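You operate a simulated robot arm through the tools that you are given. There is no shell and no other tool.

The job below is to be done with a simulated robot arm. You get a single attempt, and the scene is never put back.

## Task
Prime the air out of the fuel and set the stop lever to RUN.
Fine: fuel valve and fuel vent screw open, pump the primer till no foam shows, vent closed, lever last; the valve stays open. The engine stays isolated; spill nothing. Where these are worked on the way, their far stop is far enough and under half their travel is too little: fuel vent screw.

The check looks at the end state, three seconds after you hand in, the way a careful person would. Anything else that was tipped, shoved, dropped, spilled or broken makes it a failure.

## Robot
A 7-joint arm with a two-finger parallel gripper, fixed in place. Base frame: the origin is at the foot of the arm, x ahead of it, y to its left, z up. Readings come in m, rad, newtons and seconds.
Its first joint turns from -2.601 to 2.601 rad. Payload 3.43 kg.
Tool frame: the origin (TCP) lies between the finger pads and is the grasp point; the fingertips stand 0.03 m ahead of it; z points along the fingers, y is the line along which they close. Largest opening 0.094 m; finger width 0.028, thickness 0.01; the body of the gripper, 0.05 by 0.096 m, starts 0.055 m behind the TCP.
Orientation is told as [roll, pitch, yaw] about the base's x, y, z axes, in that order, counted from this pose: with the fingers straight down and closing along the base's y, the tool's x points along the base's -x, its y along +y and its z along -z.

## Interface
- The arm moves only by the tool move_arm. Its arguments are lists of equal length, an entry for each row: "translation": the shift along the tool's x, y, z in m, a list of three; "angular": the turn, a rotation vector about the tool's x, y, z in rad, a list of three. In form: {"translation": [[tx, ty, tz], ...], "angular": [[wx, wy, wz], ...]}. A call has 1 to 20 rows; each row shifts and turns the commanded pose from where the row before left it, along the tool's axes as they then stand. "gripper" is the closure in counts, from 0 (fully open) to 255 (shut), set as the call begins (left out, the last holds). A row lasts 0.2 s, in which the tool goes at most 0.05 m and 0.15 rad; a call with a longer step from one row to the next is refused whole, and so is a gripper value outside its range. A pose out of reach is approached as far as the arm can. The call stops where the force on the tool passes 70 N (or 10 N more than at its start, if that is more) or the arm is blocked; 0.2 s more then pass. Each finger travels about 0.045 m/s and halts on what it meets, pressing with about 25 N; the grip force reading is that of the motor and also rises with nothing between the fingers. The clock runs only during rows and for 0.2 s after the last one: add rows that do not move to give the fingers time. The reply holds the time, the measured pose of the TCP, the force on the tool along the base axes, the opening and the grip force, in the units named above and with some noise, with the torque about the TCP (base axes, N m) and any sound that the robot's microphone picked up, and new pictures: "pictures" is both (left out), scene, wrist or none.
- Cameras (640 x 400 px; columns grow to the right, rows downward): "scene" is fixed at [0.4011, -0.6483, 1.3238]; the picture's right is [1.00, 0.03, 0.00], its down [0.01, -0.23, -0.97] and it looks along [-0.03, 0.97, -0.23] (base axes); focal length 331 px, centre (320, 200). "wrist" rides on the gripper at [0.076, 0.014, -0.102] in the tool frame; the picture's right is [-0.18, 0.98, 0.00], its down [-0.75, -0.14, -0.64] and it looks along [-0.63, -0.12, 0.77] (tool axes); focal length 243 px, centre (320, 200). There is no depth. A picture from a camera that has moved, and an enlarged one, comes with that camera's place and axes in the base frame and with its lens.
- inspect(camera, box): a new picture of the part [left, top, right, bottom] of that camera's present view, enlarged. No time passes.
- finish_job(): hands the job in; it is judged then, once.

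Places have to be worked out from the pictures, the camera data and where the tool is seen. Open the gripper and draw the arm clear of the work before you hand the job in, unless the task says otherwise.

The tools are called after "Emit:" as name(argument=value, ...) on one line, values as JSON. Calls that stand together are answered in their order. move_arm: Moves the arm, as the interface text tells. Its arguments: {"type":"object","properties":{"translation":{"type":"array"},"angular":{"type":"array"},"gripper":{"type":"number"},"pictures":{"type":"string","enum":["both","scene","wrist","none"]}},"required":["translation","angular"]} The other tools are called the same way: inspect (camera, box) takes an enlarged picture of a part of a camera's view; finish_job () hands the job in.

At the start:

```text
time: 0.0
position: [0.1628, 0.7856, 1.0589]
tcp_rot: [0.0, 0.0, -0.001]
wrist_force: [-0.7, 0.7, -0.6]
ft_torque: [0.03, -0.01, 0.01]
width: 0.0942
grasp_force: 0.0
```

scene: 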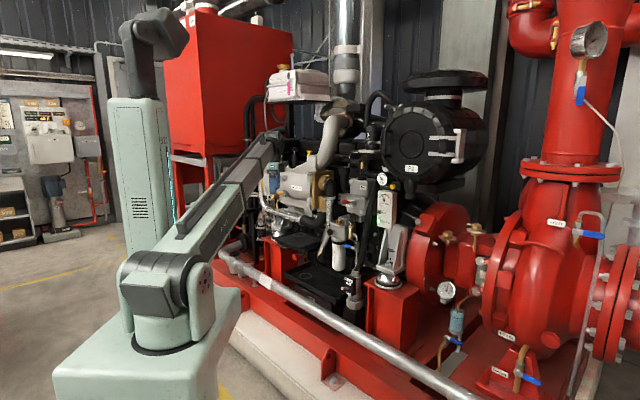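
wrist: 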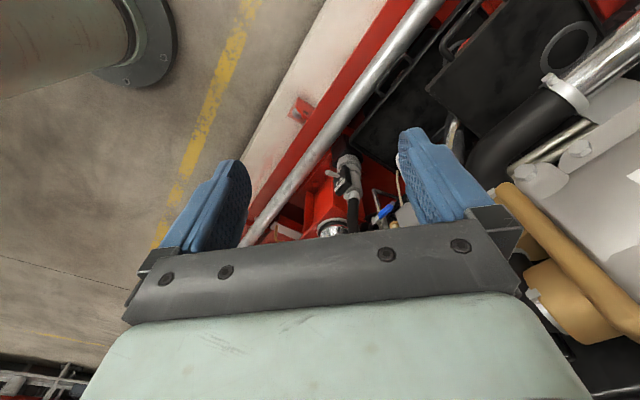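

I start by looking closely at the scene camera picture to find the fuel valve, vent screw, primer, and stop lever.

Emit:
inspect(camera="scene", box=[230, 140, 430, 265])

Emit:
inspect(camera="scene", box=[310, 160, 430, 310])

Emit:
inspect(camera="wrist", box=[280, 120, 440, 240])

```text
3.20 times, centred on (330, 202) of scene
camera zoom: at [0.4011, -0.6483, 1.3238], right [1.0, 0.03, 0.0], down [0.01, -0.23, -0.97], along [-0.03, 0.97, -0.23], focal length 1060 px, centre (288, 192)
```

zoom: 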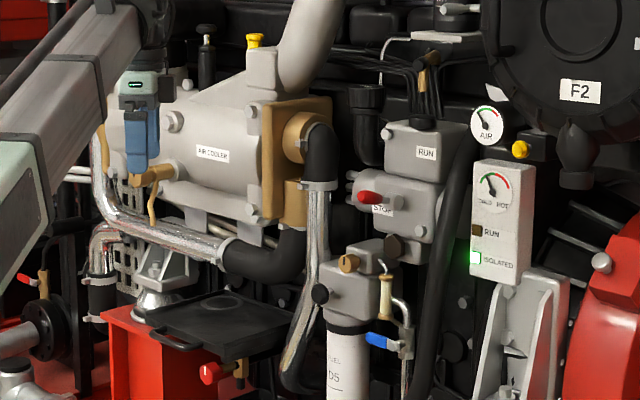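

```text
2.67 times, centred on (370, 235) of scene
camera zoom: at [0.4011, -0.6483, 1.3238], right [1.0, 0.03, 0.0], down [0.01, -0.23, -0.97], along [-0.03, 0.97, -0.23], focal length 883 px, centre (187, 107)
```

zoom: 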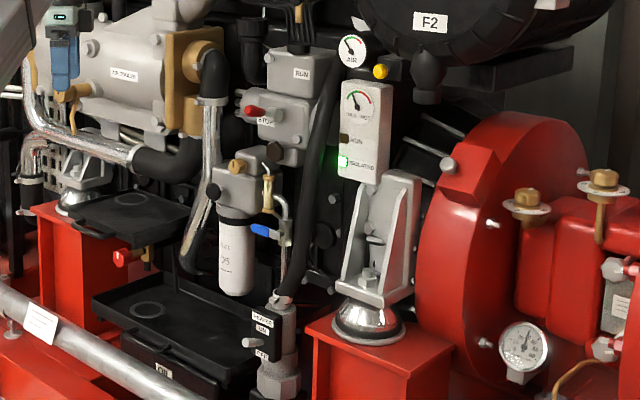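

```text
3.33 times, centred on (360, 180) of wrist
camera zoom: at [0.0861, 0.7989, 1.1614], right [0.18, 0.98, 0.0], down [0.75, -0.14, 0.64], along [0.63, -0.12, -0.77], focal length 809 px, centre (187, 267)
```

zoom: 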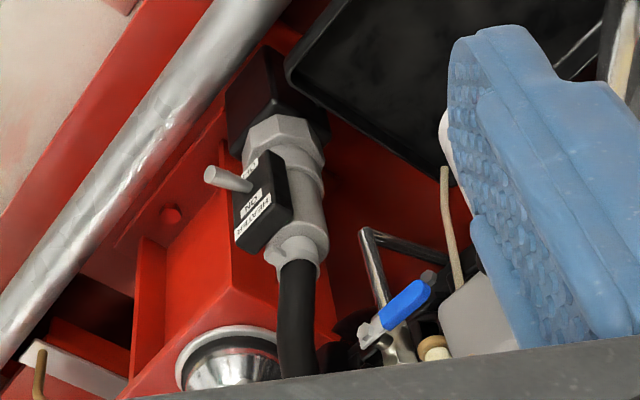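

Filter head with knob, vent screw (brass), clear vent tube, blue-handled fuel valve. Zooming closer.

Emit:
inspect(camera="scene", box=[320, 205, 376, 255])

Emit:
inspect(camera="scene", box=[330, 170, 400, 225])

Emit:
inspect(camera="scene", box=[280, 200, 370, 310])

```text
8.00 times, centred on (348, 230) of scene
camera zoom: at [0.4011, -0.6483, 1.3238], right [1.0, 0.03, 0.0], down [0.01, -0.23, -0.97], along [-0.03, 0.97, -0.23], focal length 2649 px, centre (96, -40)
```

zoom: 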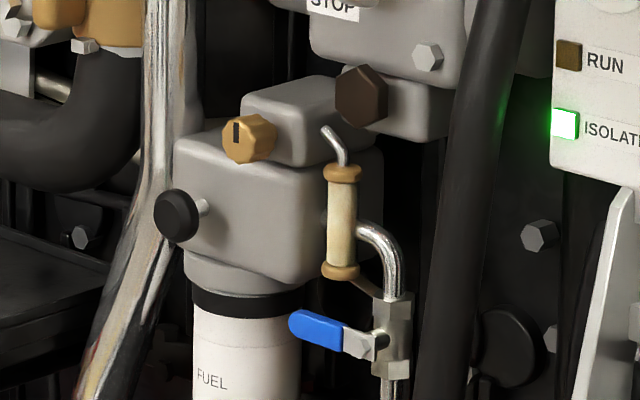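

```text
7.27 times, centred on (365, 198) of scene
camera zoom: at [0.4011, -0.6483, 1.3238], right [1.0, 0.03, 0.0], down [0.01, -0.23, -0.97], along [-0.03, 0.97, -0.23], focal length 2408 px, centre (-7, 218)
```

zoom: 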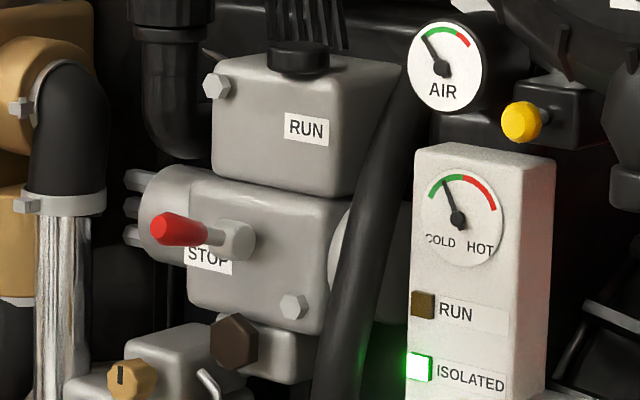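

```text
3.64 times, centred on (325, 255) of scene
camera zoom: at [0.4011, -0.6483, 1.3238], right [1.0, 0.03, 0.0], down [0.01, -0.23, -0.97], along [-0.03, 0.97, -0.23], focal length 1204 px, centre (302, 0)
```

zoom: 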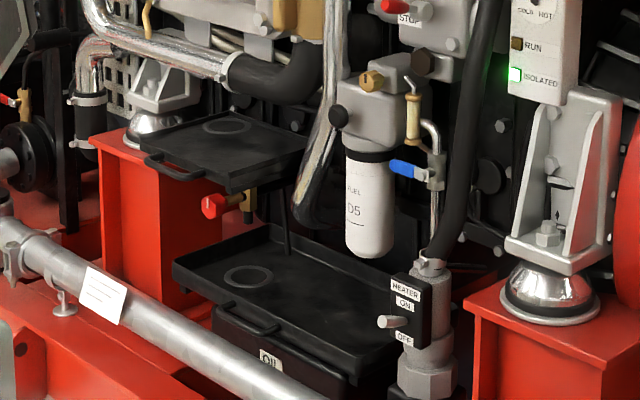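

The filter, the blue valve and the vent all sit around (0.45–0.50, 0.88, 0.75), and the engine face seems to point at the robot's base. I'll back the tool off, then turn it to point horizontally at the engine in steps and look again with the wrist camera.

Emit:
move_arm(translation=[[-0.03, -0.03, 0], [-0.03, -0.03, 0], [-0.03, -0.03, 0], [-0.03, -0.03, 0], [-0.03, -0.03, 0], [0, 0, 0]], angular=[[0, 0, 0], [0, 0, 0], [0, 0, 0], [0, 0, 0], [0, 0, 0], [0, 0, 0]], pictures="both")

```text
time: 1.4
position: [0.3135, 0.6372, 1.0599]
tcp_rot: [0.0, 0.001, 0.001]
wrist_force: [0.8, 0.3, -0.7]
ft_torque: [-0.01, -0.01, 0.01]
width: 0.0938
grasp_force: 0.1
camera wrist: at [0.2371, 0.6515, 1.1625], right [0.18, 0.98, 0.0], down [0.75, -0.14, 0.64], along [0.63, -0.12, -0.77], focal length 243 px, centre (320, 200)
```

scene: 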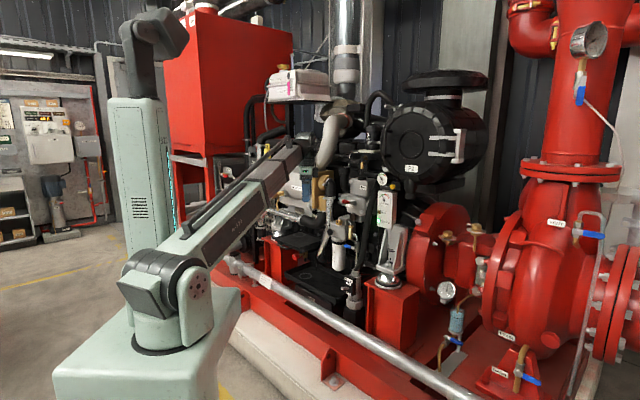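
wrist: 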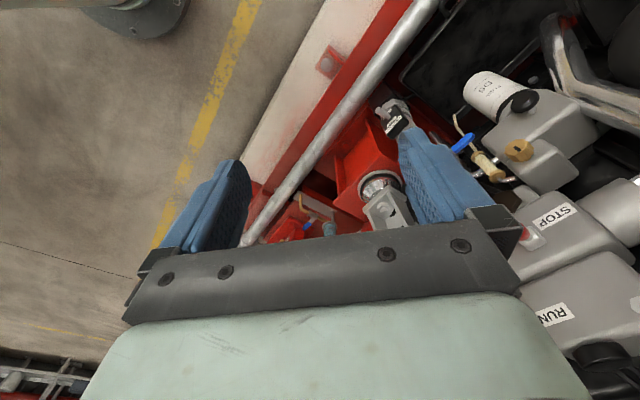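

The wrist view now shows the filter, vent knob and valve. I'll enlarge it for triangulation.

Emit:
inspect(camera="wrist", box=[430, 60, 590, 200])

Emit:
inspect(camera="wrist", box=[480, 180, 640, 360])

Emit:
inspect(camera="scene", box=[320, 190, 376, 240])

```text
2.86 times, centred on (510, 130) of wrist
camera zoom: at [0.2371, 0.6515, 1.1625], right [0.18, 0.98, 0.0], down [0.75, -0.14, 0.64], along [0.63, -0.12, -0.77], focal length 693 px, centre (-223, 400)
```

zoom: 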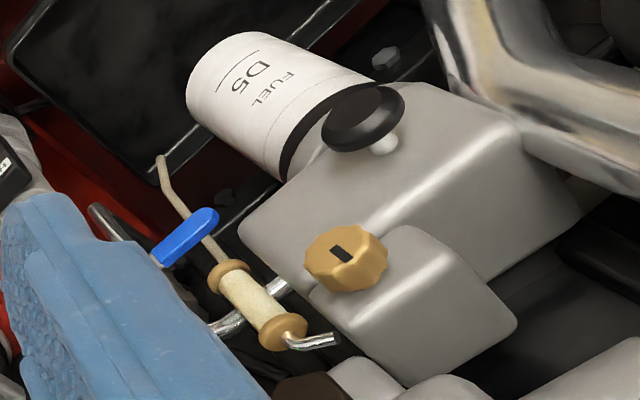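

```text
2.22 times, centred on (560, 270) of wrist
camera zoom: at [0.2371, 0.6515, 1.1625], right [0.18, 0.98, 0.0], down [0.75, -0.14, 0.64], along [0.63, -0.12, -0.77], focal length 539 px, centre (-213, 44)
```

zoom: 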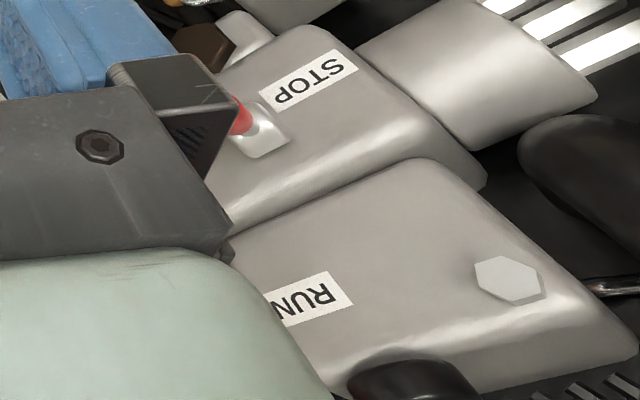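

```text
8.00 times, centred on (348, 215) of scene
camera zoom: at [0.4011, -0.6483, 1.3238], right [1.0, 0.03, 0.0], down [0.01, -0.23, -0.97], along [-0.03, 0.97, -0.23], focal length 2649 px, centre (96, 80)
```

zoom: 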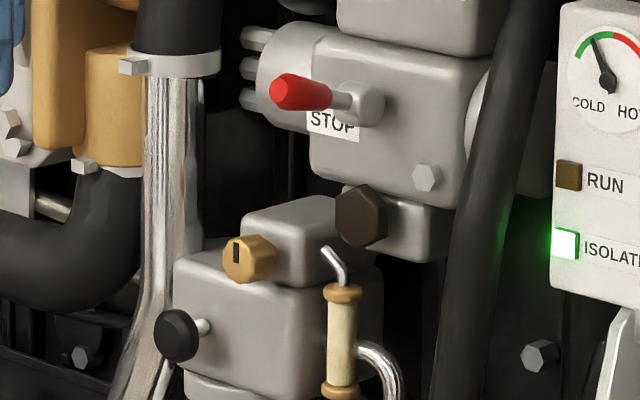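

Triangulation puts the vent knob near (0.451, 0.898, 0.846), the primer knob near (0.408, 0.933, 0.785) and the valve handle near (0.50, 0.88, 0.73). The face normal is along about (0.49, 0.87). Now I rotate the tool to point horizontally along that direction.

Emit:
move_arm(translation=[[0, 0, 0], [0, 0, 0], [0, 0, 0], [0, 0, 0], [0, 0, 0], [0, 0, 0], [0, 0, 0], [0, 0, 0], [0, 0, 0], [0, 0, 0], [0, 0, 0], [0, 0, 0], [0, 0, 0], [0, 0, 0], [0, 0, 0], [0, 0, 0]], angular=[[-0.1428, 0, 0], [-0.1428, 0, 0], [-0.1428, 0, 0], [-0.1428, 0, 0], [-0.1428, 0, 0], [-0.1428, 0, 0], [-0.1428, 0, 0], [-0.1428, 0, 0], [-0.1428, 0, 0], [-0.1428, 0, 0], [-0.1428, 0, 0], [0, -0.13, 0], [0, -0.13, 0], [0, -0.13, 0], [0, -0.13, 0], [0, 0, 0]], pictures="both")

```text
time: 4.8
position: [0.321, 0.6506, 1.052]
tcp_rot: [1.529, -0.001, -0.394]
wrist_force: [0.3, 0.4, 0.0]
ft_torque: [0.01, 0.0, 0.0]
width: 0.0939
grasp_force: 0.0
out of reach, approached as far as the arm can: row 12, 13, 14, 15
camera wrist: at [0.2112, 0.5855, 1.0704], right [0.19, -0.03, 0.98], down [0.45, -0.89, -0.11], along [0.87, 0.46, -0.15], focal length 243 px, centre (320, 200)
```

scene: 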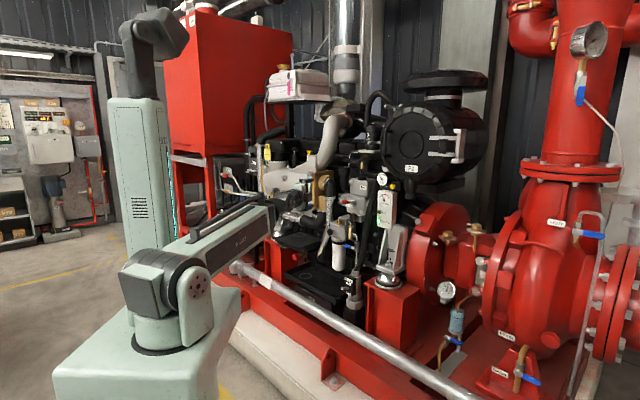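
wrist: 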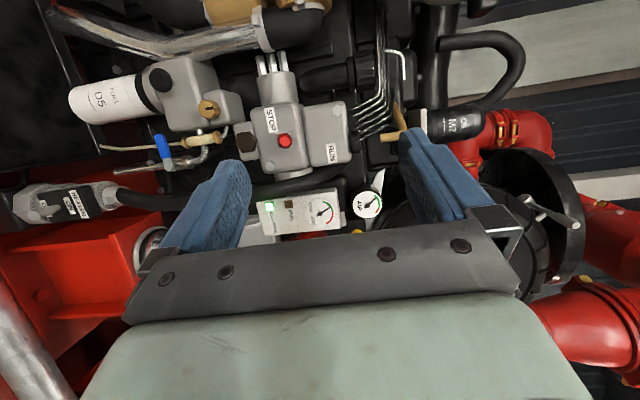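

The tool is nearly horizontal but the commanded pose is at the limit of reach here. I'll move down toward the filter height and slightly forward and see if the full yaw is reached.

Emit:
move_arm(translation=[[0, -0.04, 0.01], [0, -0.04, 0.01], [0, -0.04, 0.01], [0, -0.04, 0.01], [0, 0, 0.01], [0, 0, 0]], angular=[[0, 0, 0], [0, 0, 0], [0, 0, 0], [0, 0, 0], [0, 0, 0], [0, 0, 0]], pictures="both")

```text
time: 6.2
position: [0.3358, 0.6899, 0.8909]
tcp_rot: [1.529, 0.0, -0.394]
wrist_force: [-1.0, 0.5, -0.6]
ft_torque: [-0.01, 0.01, -0.04]
width: 0.0942
grasp_force: 0.0
camera wrist: at [0.226, 0.6245, 0.9098], right [0.19, -0.03, 0.98], down [0.45, -0.89, -0.11], along [0.87, 0.46, -0.15], focal length 243 px, centre (320, 200)
```

scene: 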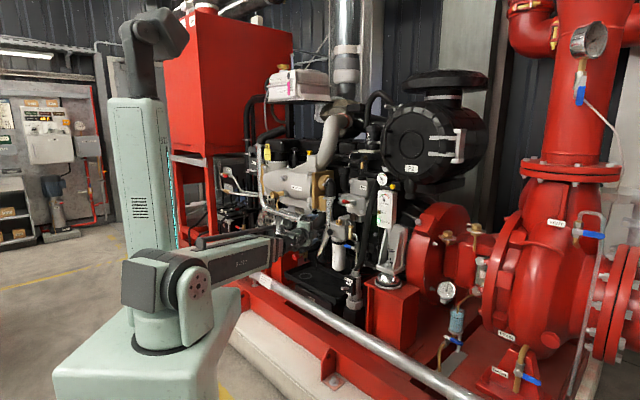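
wrist: 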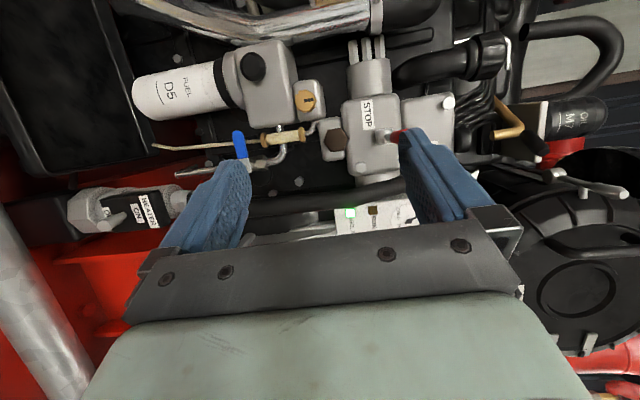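

Now the arm tracks. I'll try adding the remaining yaw and roll so the tool axis matches the engine normal.

Emit:
move_arm(translation=[[0, 0, 0], [0, 0, 0], [0, 0, 0]], angular=[[-0.042, 0, 0], [0, -0.13, 0], [0, 0, 0]], pictures="wrist")

Emit:
inspect(camera="wrist", box=[130, 20, 480, 220])

```text
time: 7.0
position: [0.3371, 0.6908, 0.8925]
tcp_rot: [1.582, 0.0, -0.477]
wrist_force: [0.2, 0.5, 0.7]
ft_torque: [-0.01, 0.04, 0.0]
width: 0.0942
grasp_force: 0.1
camera wrist: at [0.2213, 0.6343, 0.9058], right [0.16, -0.09, 0.98], down [0.38, -0.91, -0.15], along [0.91, 0.39, -0.11], focal length 243 px, centre (320, 200)
```

wrist: 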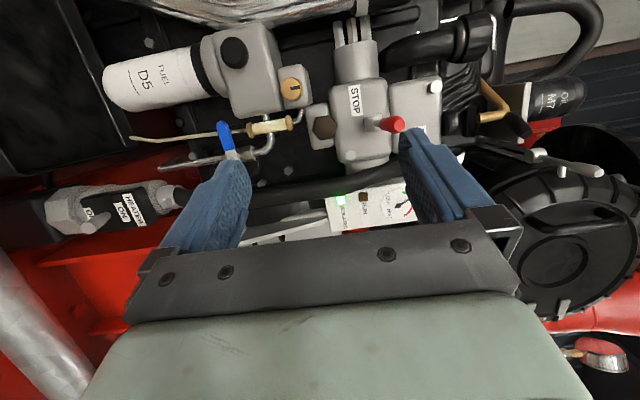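

```text
1.83 times, centred on (305, 120) of wrist
camera zoom: at [0.2213, 0.6343, 0.9058], right [0.16, -0.09, 0.98], down [0.38, -0.91, -0.15], along [0.91, 0.39, -0.11], focal length 444 px, centre (347, 346)
```

zoom: 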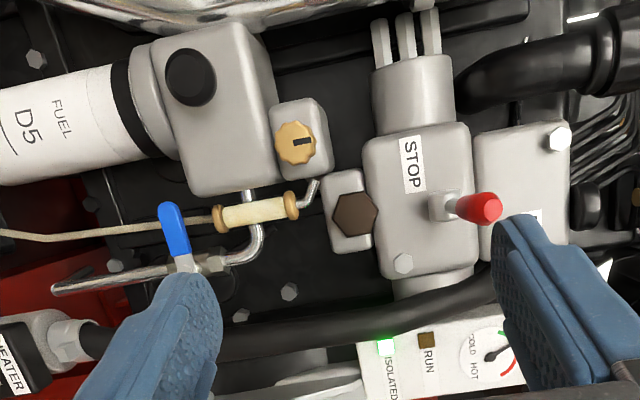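

The wrist view is good now. I'll zoom in on the stop lever, the vent screw, and the valve for exact geometry.

Emit:
inspect(camera="wrist", box=[330, 70, 450, 180])

Emit:
inspect(camera="wrist", box=[190, 20, 340, 180])

Emit:
inspect(camera="scene", box=[335, 178, 375, 213])

Emit:
inspect(camera="scene", box=[330, 205, 376, 260])

```text
3.64 times, centred on (390, 125) of wrist
camera zoom: at [0.2213, 0.6343, 0.9058], right [0.16, -0.09, 0.98], down [0.38, -0.91, -0.15], along [0.91, 0.39, -0.11], focal length 882 px, centre (66, 473)
```

zoom: 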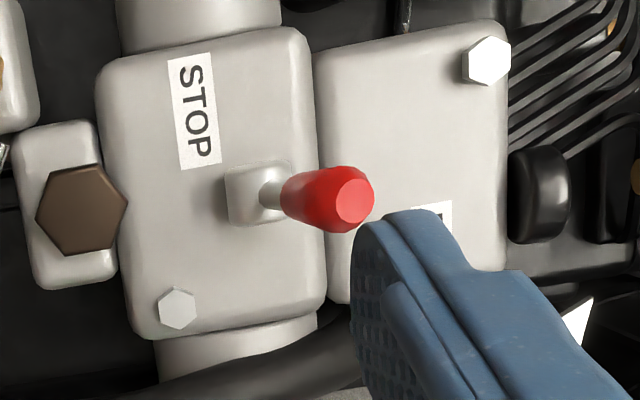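

```text
2.50 times, centred on (265, 100) of wrist
camera zoom: at [0.2213, 0.6343, 0.9058], right [0.16, -0.09, 0.98], down [0.38, -0.91, -0.15], along [0.91, 0.39, -0.11], focal length 606 px, centre (458, 450)
```

zoom: 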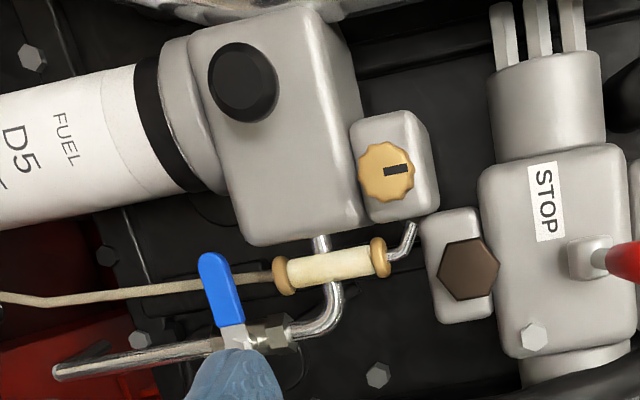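

```text
11.43 times, centred on (355, 196) of scene
camera zoom: at [0.4011, -0.6483, 1.3238], right [1.0, 0.03, 0.0], down [0.01, -0.23, -0.97], along [-0.03, 0.97, -0.23], focal length 3784 px, centre (-80, 251)
```

zoom: 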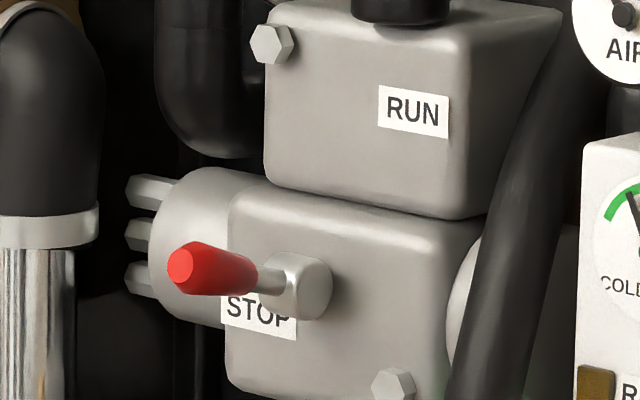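

```text
7.27 times, centred on (353, 232) of scene
camera zoom: at [0.4011, -0.6483, 1.3238], right [1.0, 0.03, 0.0], down [0.01, -0.23, -0.97], along [-0.03, 0.97, -0.23], focal length 2408 px, centre (80, -36)
```

zoom: 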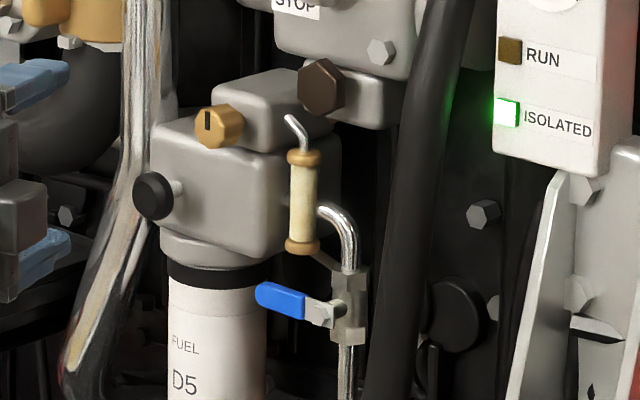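

From the two wrist views I get these coordinates:

| Part | Position |
|---|---|
| Vent knob | (0.446, 0.890, 0.857) |
| Primer knob | (0.4065, 0.924, 0.797) |
| Valve handle centre | (0.494, 0.8775, 0.7405) |
| Valve stem | about (0.526, 0.866, 0.735) |

The sight glass blocks an upward swing of the handle, so it should open downward. I'll close the fingers and move to a pre-approach point just above the left end of the handle.

Emit:
move_arm(translation=[[-0.0047, -0.0269, 0.032], [-0.0047, -0.0269, 0.032], [-0.0047, -0.0269, 0.032], [-0.0047, -0.0269, 0.032], [-0.0047, -0.0269, 0.032], [0, 0, 0]], angular=[[0, 0, 0], [0, 0, 0], [0, 0, 0], [0, 0, 0], [0, 0, 0], [0, 0, 0]], gripper=255, pictures="both")

Emit:
inspect(camera="wrist", box=[160, 0, 480, 200])

Emit:
inspect(camera="scene", box=[310, 195, 390, 265])

```text
time: 8.4
position: [0.4398, 0.818, 0.753]
tcp_rot: [1.571, 0.002, -0.523]
wrist_force: [0.0, -0.3, 0.0]
ft_torque: [0.03, -0.04, -0.01]
width: 0.0
grasp_force: 24.7
camera wrist: at [0.323, 0.767, 0.7674], right [0.16, -0.09, 0.98], down [0.33, -0.93, -0.14], along [0.93, 0.35, -0.12], focal length 243 px, centre (320, 200)
```

scene: 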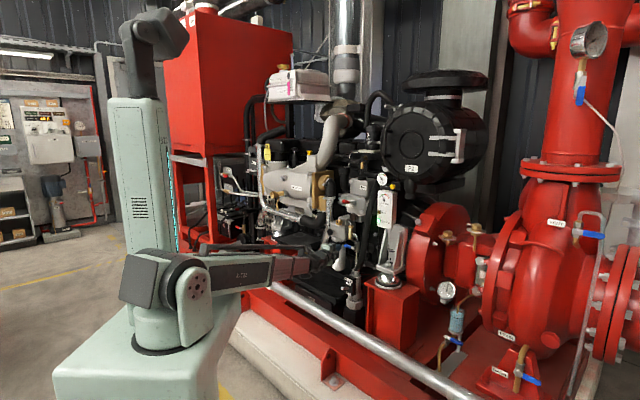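
wrist: 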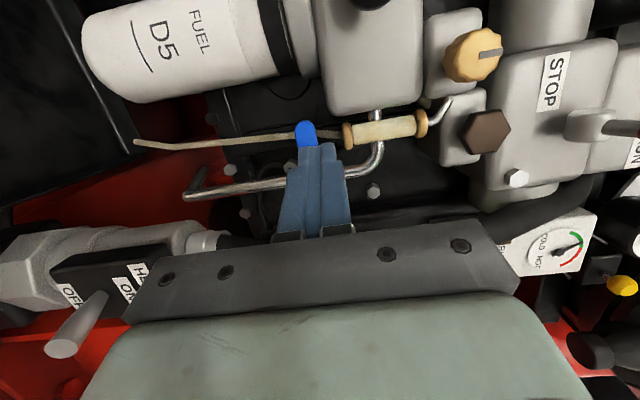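

```text
2.00 times, centred on (320, 100) of wrist
camera zoom: at [0.323, 0.767, 0.7674], right [0.16, -0.09, 0.98], down [0.33, -0.93, -0.14], along [0.93, 0.35, -0.12], focal length 485 px, centre (320, 400)
```

zoom: 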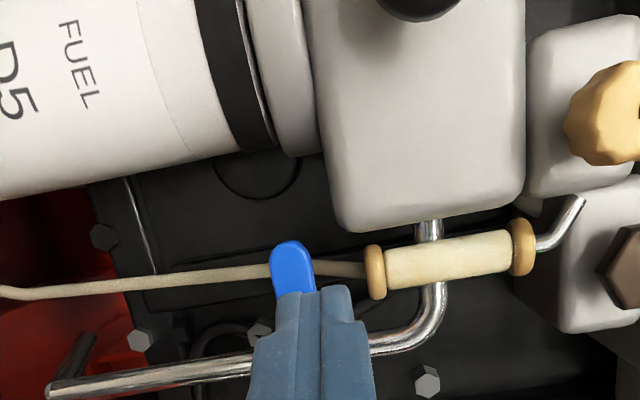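

```text
5.71 times, centred on (350, 230) of scene
camera zoom: at [0.4011, -0.6483, 1.3238], right [1.0, 0.03, 0.0], down [0.01, -0.23, -0.97], along [-0.03, 0.97, -0.23], focal length 1892 px, centre (149, 29)
```

zoom: 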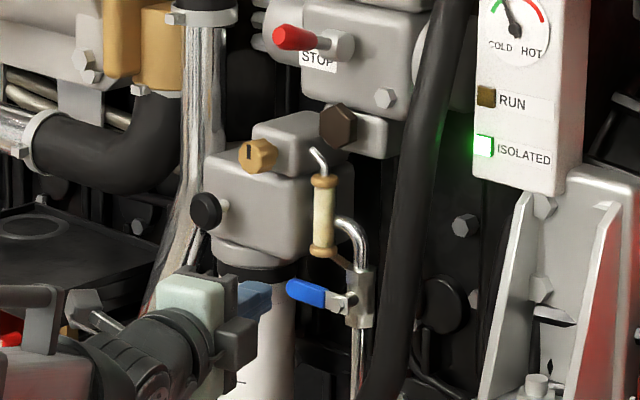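

The tool axis now has the yaw I wanted (60° azimuth), and the fingertips sit just short of the handle. I'll shift slightly left and up so the closed fingers pass over the handle tip and clear the sight glass's lower cap, then advance part way and check.

Emit:
move_arm(translation=[[0.01, 0.009, 0], [0, 0, 0.02], [0, 0, 0.015], [0, 0, 0]], angular=[[0, 0, 0], [0, 0, 0], [0, 0, 0], [0, 0, 0]], pictures="wrist")

Emit:
inspect(camera="wrist", box=[220, 50, 420, 190])

Emit:
inspect(camera="scene", box=[320, 215, 380, 265])

```text
time: 9.4
position: [0.4466, 0.8537, 0.7628]
tcp_rot: [1.569, 0.0, -0.525]
wrist_force: [-0.1, -0.9, -1.5]
ft_torque: [0.01, 0.02, 0.02]
width: 0.0
grasp_force: 24.8
camera wrist: at [0.3295, 0.8021, 0.7771], right [0.16, -0.09, 0.98], down [0.33, -0.93, -0.14], along [0.93, 0.35, -0.12], focal length 243 px, centre (320, 200)
```

wrist: 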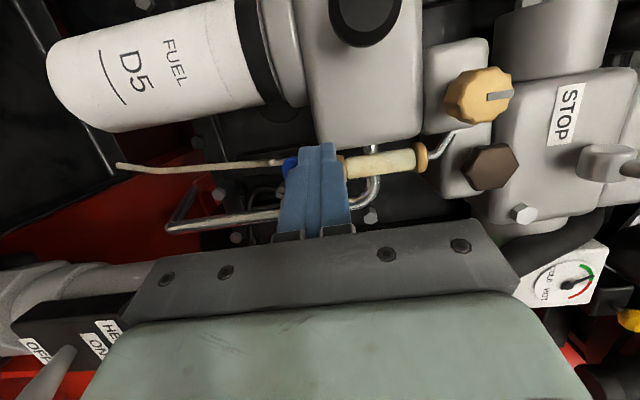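

```text
2.86 times, centred on (320, 120) of wrist
camera zoom: at [0.3295, 0.8021, 0.7771], right [0.16, -0.09, 0.98], down [0.33, -0.93, -0.14], along [0.93, 0.35, -0.12], focal length 693 px, centre (320, 429)
```

zoom: 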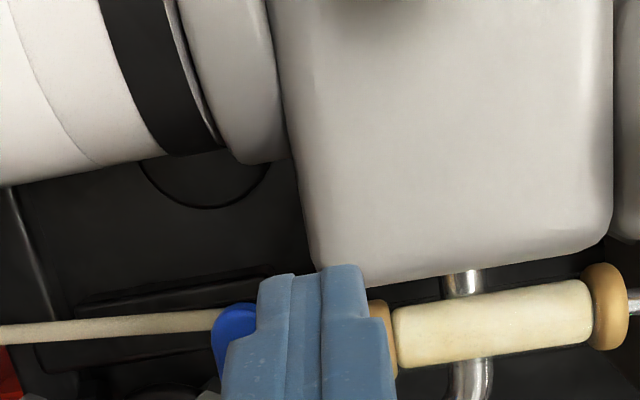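

```text
8.00 times, centred on (350, 240) of scene
camera zoom: at [0.4011, -0.6483, 1.3238], right [1.0, 0.03, 0.0], down [0.01, -0.23, -0.97], along [-0.03, 0.97, -0.23], focal length 2649 px, centre (80, -120)
```

zoom: 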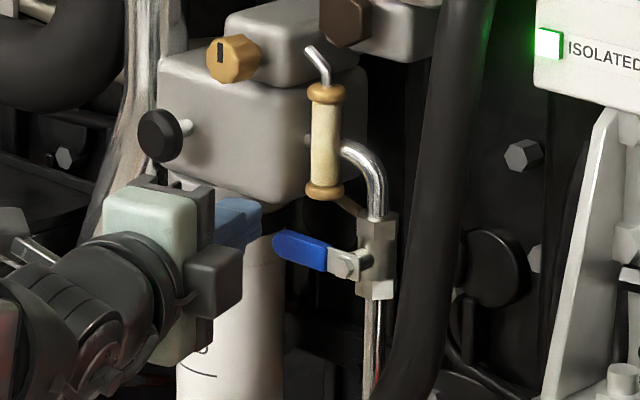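

The fingertips are just above and left of the handle tip and clear of the glass. I'll advance 18 mm more, then press down a little to begin turning the handle.

Emit:
move_arm(translation=[[0, 0, 0.009], [0, 0, 0.009], [0, -0.006, 0], [0, -0.006, 0], [0, -0.006, 0], [0, 0, 0]], angular=[[0, 0, 0], [0, 0, 0], [0, 0, 0], [0, 0, 0], [0, 0, 0], [0, 0, 0]], pictures="both")

Emit:
inspect(camera="wrist", box=[220, 50, 420, 190])

Emit:
inspect(camera="scene", box=[320, 215, 380, 265])

```text
time: 10.8
position: [0.4555, 0.8653, 0.7462]
tcp_rot: [1.568, 0.0, -0.525]
wrist_force: [0.7, -0.9, -0.5]
ft_torque: [-0.02, 0.01, -0.02]
width: 0.0002
grasp_force: 24.8
camera wrist: at [0.3385, 0.8155, 0.7605], right [0.16, -0.09, 0.98], down [0.33, -0.93, -0.14], along [0.93, 0.35, -0.12], focal length 243 px, centre (320, 200)
```

scene: 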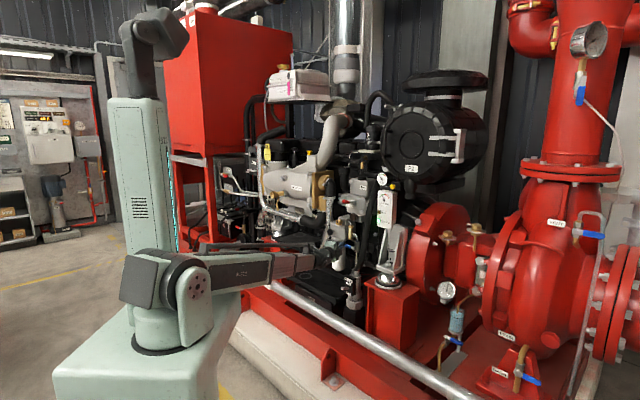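
wrist: 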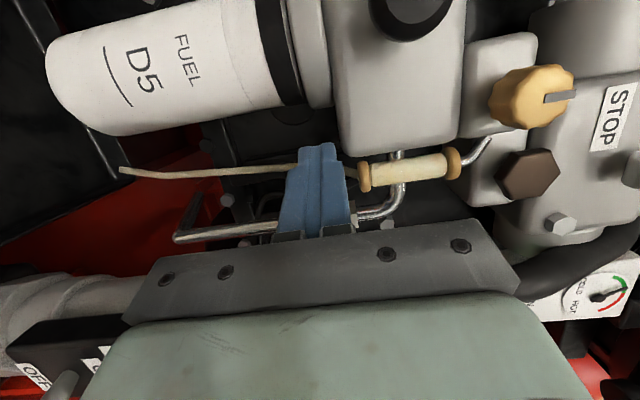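

```text
2.86 times, centred on (320, 120) of wrist
camera zoom: at [0.3385, 0.8155, 0.7605], right [0.16, -0.09, 0.98], down [0.33, -0.93, -0.14], along [0.93, 0.35, -0.12], focal length 693 px, centre (320, 429)
```

zoom: 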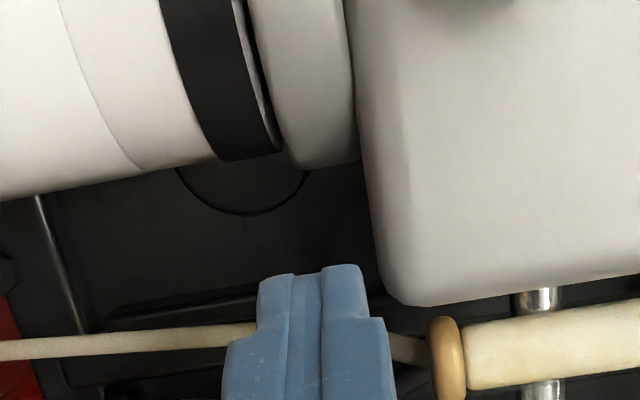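

```text
8.00 times, centred on (350, 240) of scene
camera zoom: at [0.4011, -0.6483, 1.3238], right [1.0, 0.03, 0.0], down [0.01, -0.23, -0.97], along [-0.03, 0.97, -0.23], focal length 2649 px, centre (80, -120)
```

zoom: 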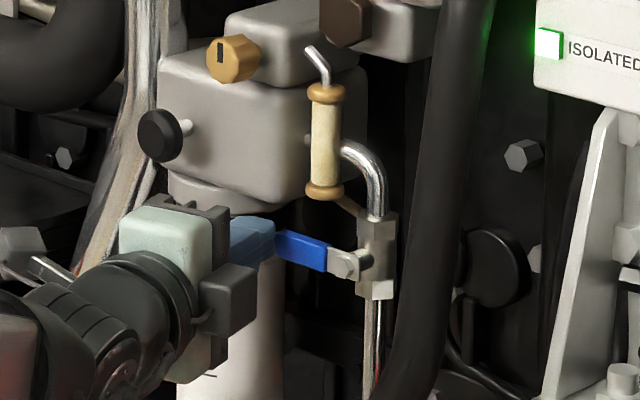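

The fingers came down to handle height with no force, so they passed just beyond the handle's tip. I'll back off, open the jaws to about 40 mm and shift right and down. That puts the thinner upper finger between the handle and the sight glass cap, with the handle between the jaws.

Emit:
move_arm(translation=[[0, 0, -0.02], [0, 0, -0.02], [-0.008, -0.011, 0], [0, 0, 0], [0, 0, 0]], angular=[[0, 0, 0], [0, 0, 0], [0, 0, 0], [0, 0, 0], [0, 0, 0]], gripper=146, pictures="both")

Emit:
inspect(camera="wrist", box=[220, 50, 420, 190])

Emit:
inspect(camera="scene", box=[320, 215, 380, 265])

```text
time: 12.0
position: [0.4415, 0.8273, 0.7354]
tcp_rot: [1.57, 0.0, -0.523]
wrist_force: [-0.1, -0.2, -0.5]
ft_torque: [-0.02, 0.0, 0.01]
width: 0.04
grasp_force: 0.0
camera wrist: at [0.3248, 0.7771, 0.75], right [0.16, -0.09, 0.98], down [0.33, -0.93, -0.14], along [0.93, 0.35, -0.12], focal length 243 px, centre (320, 200)
```

scene: 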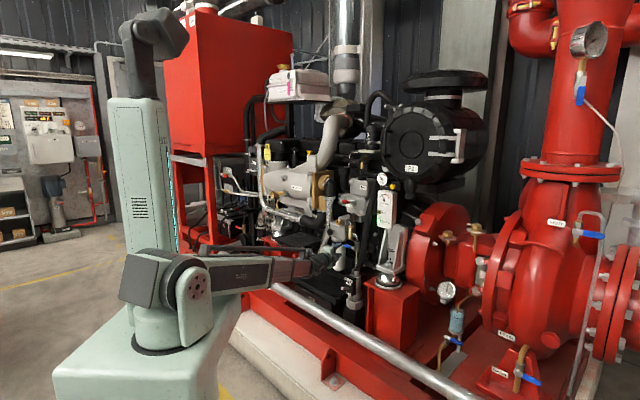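
wrist: 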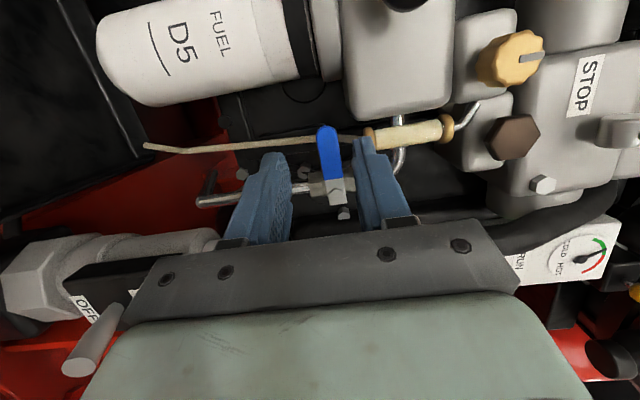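

```text
2.86 times, centred on (320, 120) of wrist
camera zoom: at [0.3248, 0.7771, 0.75], right [0.16, -0.09, 0.98], down [0.33, -0.93, -0.14], along [0.93, 0.35, -0.12], focal length 693 px, centre (320, 429)
```

zoom: 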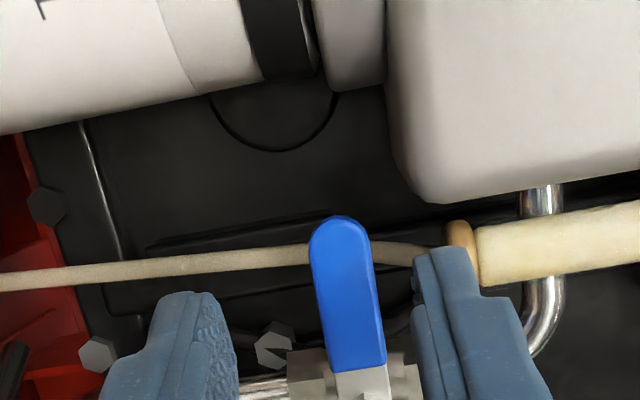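

```text
8.00 times, centred on (350, 240) of scene
camera zoom: at [0.4011, -0.6483, 1.3238], right [1.0, 0.03, 0.0], down [0.01, -0.23, -0.97], along [-0.03, 0.97, -0.23], focal length 2649 px, centre (80, -120)
```

zoom: 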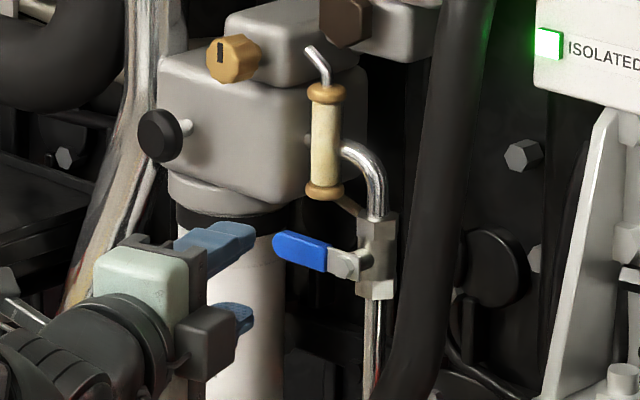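

The handle is now neatly between the jaws with a few mm to spare on both sides. I'll shift 5 mm right, advance 46 mm so the fingers straddle it, and check before pushing.

Emit:
move_arm(translation=[[-0.005, 0, 0], [0, 0, 0.016], [0, 0, 0.015], [0, 0, 0.015], [0, 0, 0]], angular=[[0, 0, 0], [0, 0, 0], [0, 0, 0], [0, 0, 0], [0, 0, 0]], pictures="wrist")

Emit:
inspect(camera="wrist", box=[220, 50, 420, 190])

Emit:
inspect(camera="scene", box=[320, 215, 380, 265])

```text
time: 13.2
position: [0.4664, 0.8646, 0.734]
tcp_rot: [1.569, 0.001, -0.524]
wrist_force: [-14.1, -25.7, -2.8]
ft_torque: [0.71, -0.4, 0.02]
width: 0.0386
grasp_force: 0.0
camera wrist: at [0.35, 0.8137, 0.7488], right [0.16, -0.09, 0.98], down [0.33, -0.93, -0.14], along [0.93, 0.35, -0.12], focal length 243 px, centre (320, 200)
```

wrist: 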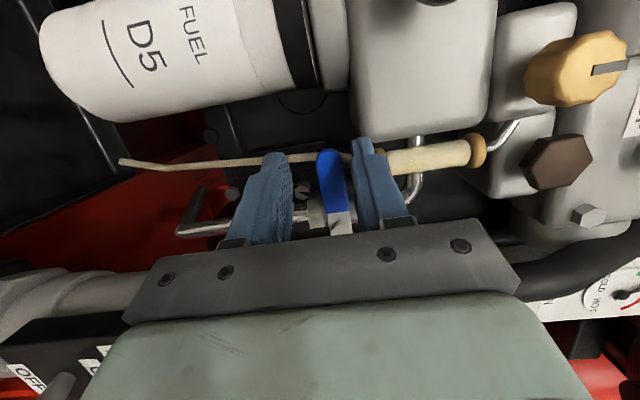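

```text
2.86 times, centred on (320, 120) of wrist
camera zoom: at [0.35, 0.8137, 0.7488], right [0.16, -0.09, 0.98], down [0.33, -0.93, -0.14], along [0.93, 0.35, -0.12], focal length 693 px, centre (320, 429)
```

zoom: 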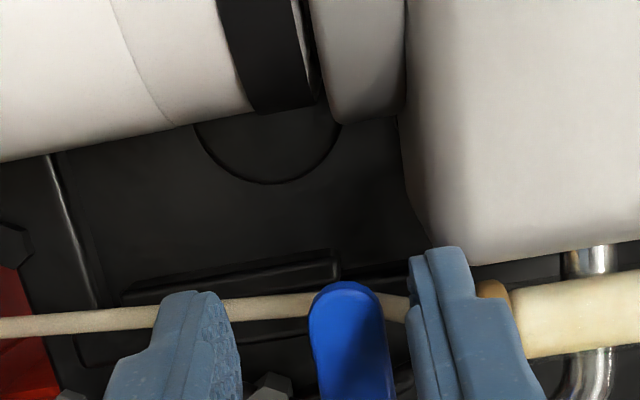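

```text
8.00 times, centred on (350, 240) of scene
camera zoom: at [0.4011, -0.6483, 1.3238], right [1.0, 0.03, 0.0], down [0.01, -0.23, -0.97], along [-0.03, 0.97, -0.23], focal length 2649 px, centre (80, -120)
```

zoom: 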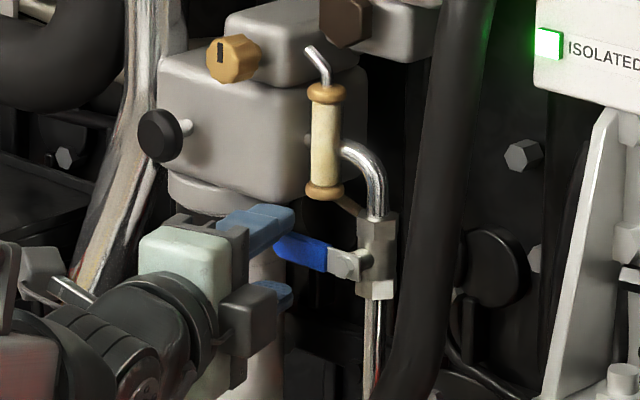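

The upper finger's top edge is lightly pressing the filter-head corner (about 29 N). The handle is already overlapped in depth, so I'll back off 3 mm and push down to turn it.

Emit:
move_arm(translation=[[0, -0.002, -0.003], [0, -0.004, 0], [0, -0.004, 0], [0, -0.004, 0], [0, 0, 0]], angular=[[0, 0, 0], [0, 0, 0], [0, 0, 0], [0, 0, 0], [0, 0, 0]], pictures="wrist")

Emit:
inspect(camera="wrist", box=[220, 50, 420, 190])

Emit:
inspect(camera="scene", box=[320, 215, 380, 265])

```text
time: 14.4
position: [0.4683, 0.8627, 0.72]
tcp_rot: [1.569, -0.001, -0.523]
wrist_force: [0.2, 0.1, -0.1]
ft_torque: [0.02, 0.02, 0.02]
width: 0.0402
grasp_force: 0.0
camera wrist: at [0.3509, 0.8132, 0.7341], right [0.16, -0.09, 0.98], down [0.33, -0.93, -0.14], along [0.93, 0.35, -0.12], focal length 243 px, centre (320, 200)
```

wrist: 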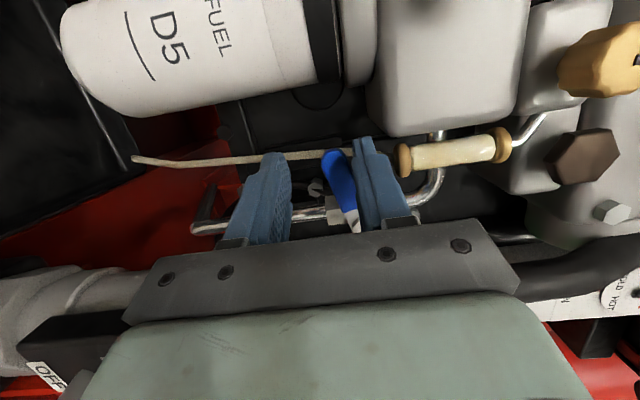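

```text
2.86 times, centred on (320, 120) of wrist
camera zoom: at [0.3509, 0.8132, 0.7341], right [0.16, -0.09, 0.98], down [0.33, -0.93, -0.14], along [0.93, 0.35, -0.12], focal length 693 px, centre (320, 429)
```

zoom: 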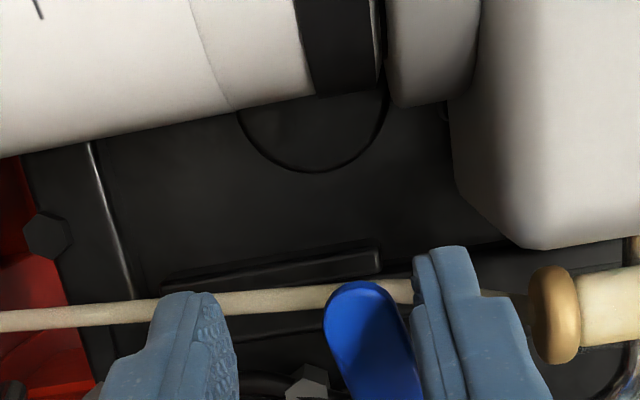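

```text
8.00 times, centred on (350, 240) of scene
camera zoom: at [0.4011, -0.6483, 1.3238], right [1.0, 0.03, 0.0], down [0.01, -0.23, -0.97], along [-0.03, 0.97, -0.23], focal length 2649 px, centre (80, -120)
```

zoom: 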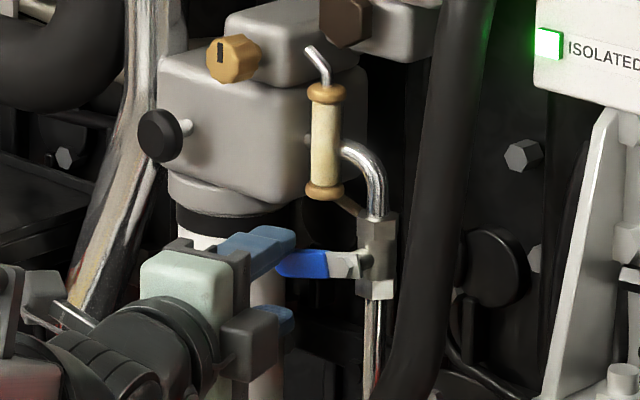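

The handle is turning downward with almost no force, so I'll keep pushing down and slightly right.

Emit:
move_arm(translation=[[-0.003, -0.004, 0], [-0.003, -0.004, 0], [-0.003, -0.004, 0], [-0.002, -0.004, 0], [0, 0, 0]], angular=[[0, 0, 0], [0, 0, 0], [0, 0, 0], [0, 0, 0], [0, 0, 0]], pictures="wrist")

Emit:
inspect(camera="scene", box=[320, 215, 380, 265])

```text
time: 15.6
position: [0.4775, 0.8601, 0.704]
tcp_rot: [1.571, -0.001, -0.523]
wrist_force: [-0.8, -0.1, 0.3]
ft_torque: [0.02, -0.04, 0.01]
width: 0.0407
grasp_force: 0.8
camera wrist: at [0.3598, 0.8083, 0.7183], right [0.16, -0.09, 0.98], down [0.33, -0.93, -0.14], along [0.93, 0.35, -0.12], focal length 243 px, centre (320, 200)
```

wrist: 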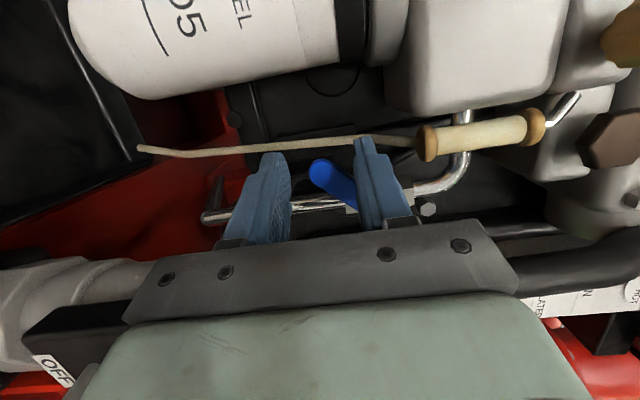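

```text
8.00 times, centred on (350, 240) of scene
camera zoom: at [0.4011, -0.6483, 1.3238], right [1.0, 0.03, 0.0], down [0.01, -0.23, -0.97], along [-0.03, 0.97, -0.23], focal length 2649 px, centre (80, -120)
```

zoom: 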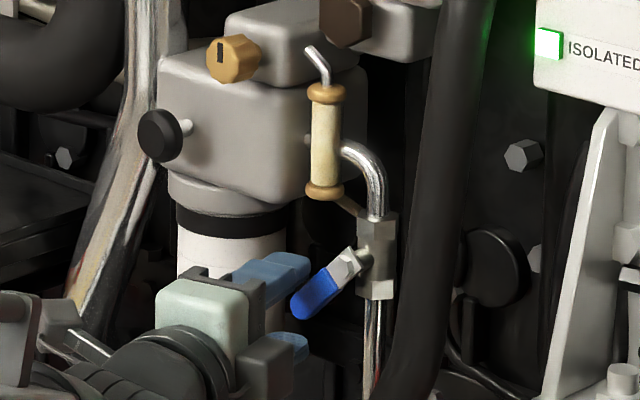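

The handle is about 45° down now. I'll continue the arc by moving right and down to bring it in line with the pipe.

Emit:
move_arm(translation=[[-0.004, -0.004, 0], [-0.004, -0.004, 0], [-0.004, -0.004, 0], [-0.004, 0, 0], [0, 0, 0]], angular=[[0, 0, 0], [0, 0, 0], [0, 0, 0], [0, 0, 0], [0, 0, 0]], pictures="wrist")

Emit:
inspect(camera="scene", box=[320, 215, 380, 265])

```text
time: 16.8
position: [0.4913, 0.8513, 0.6926]
tcp_rot: [1.569, 0.0, -0.524]
wrist_force: [-0.1, -0.1, -0.7]
ft_torque: [-0.02, 0.01, 0.0]
width: 0.0403
grasp_force: 0.0
camera wrist: at [0.3737, 0.7997, 0.7063], right [0.16, -0.09, 0.98], down [0.33, -0.93, -0.14], along [0.93, 0.35, -0.12], focal length 243 px, centre (320, 200)
```

wrist: 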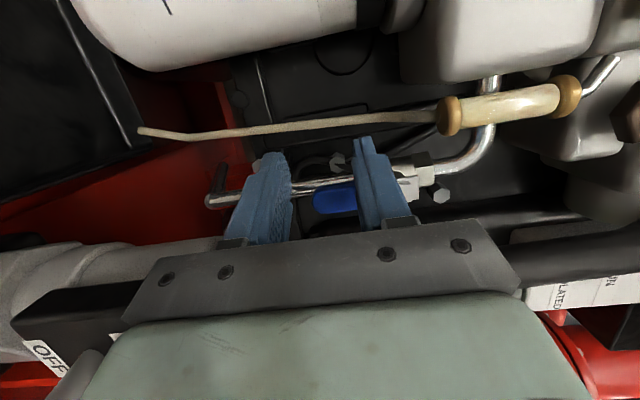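

```text
8.00 times, centred on (350, 240) of scene
camera zoom: at [0.4011, -0.6483, 1.3238], right [1.0, 0.03, 0.0], down [0.01, -0.23, -0.97], along [-0.03, 0.97, -0.23], focal length 2649 px, centre (80, -120)
```

zoom: 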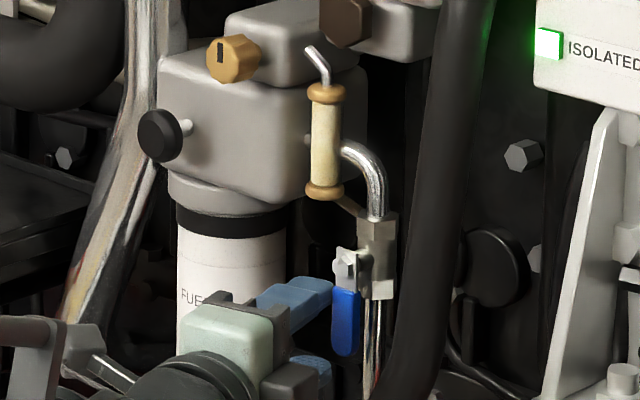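

The handle now points straight down, parallel with the pipe. I'll nudge a bit more to the right to confirm the stop.

Emit:
move_arm(translation=[[-0.003, 0, 0], [-0.003, 0, 0], [0, 0, 0]], angular=[[0, 0, 0], [0, 0, 0], [0, 0, 0]], pictures="wrist")

Emit:
inspect(camera="scene", box=[330, 225, 380, 265])

Emit:
inspect(camera="wrist", box=[230, 110, 430, 250])

```text
time: 17.6
position: [0.4922, 0.8494, 0.6926]
tcp_rot: [1.57, -0.008, -0.519]
wrist_force: [-44.0, 27.7, -0.7]
ft_torque: [-0.47, -0.91, 0.88]
width: 0.0398
grasp_force: 0.0
camera wrist: at [0.3751, 0.7982, 0.7061], right [0.16, -0.09, 0.98], down [0.34, -0.93, -0.14], along [0.93, 0.35, -0.12], focal length 243 px, centre (320, 200)
```

wrist: 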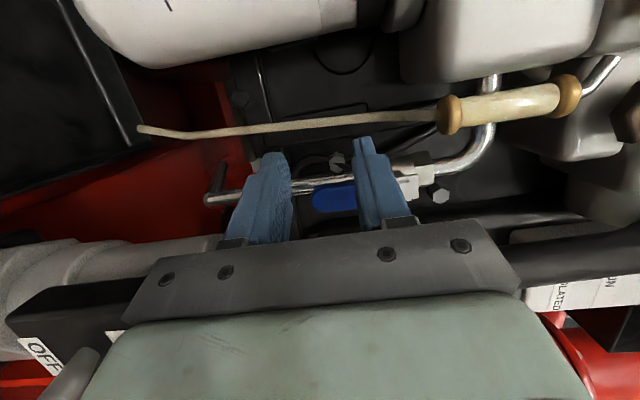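

```text
10.00 times, centred on (355, 245) of scene
camera zoom: at [0.4011, -0.6483, 1.3238], right [1.0, 0.03, 0.0], down [0.01, -0.23, -0.97], along [-0.03, 0.97, -0.23], focal length 3311 px, centre (-30, -250)
```

zoom: 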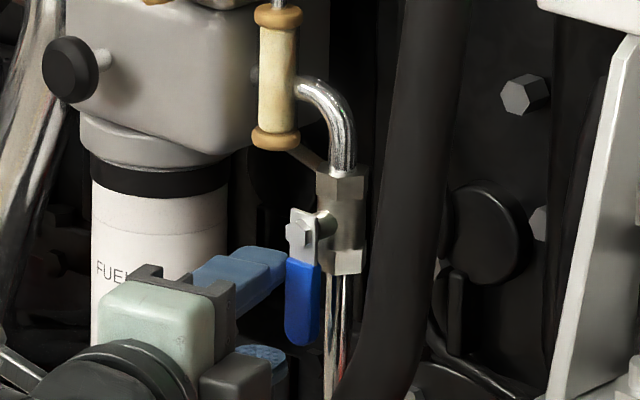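

```text
2.86 times, centred on (330, 180) of wrist
camera zoom: at [0.3751, 0.7982, 0.7061], right [0.16, -0.09, 0.98], down [0.34, -0.93, -0.14], along [0.93, 0.35, -0.12], focal length 693 px, centre (291, 257)
```

zoom: 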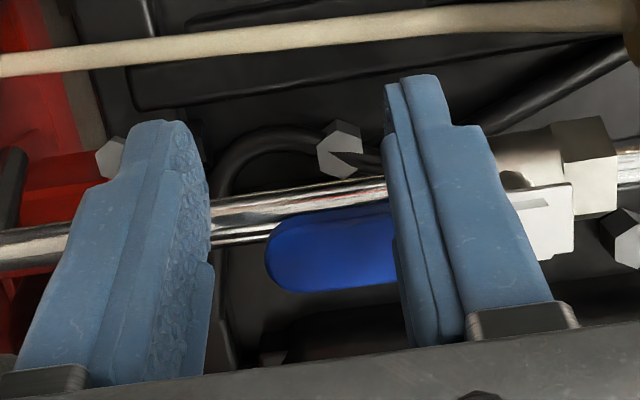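

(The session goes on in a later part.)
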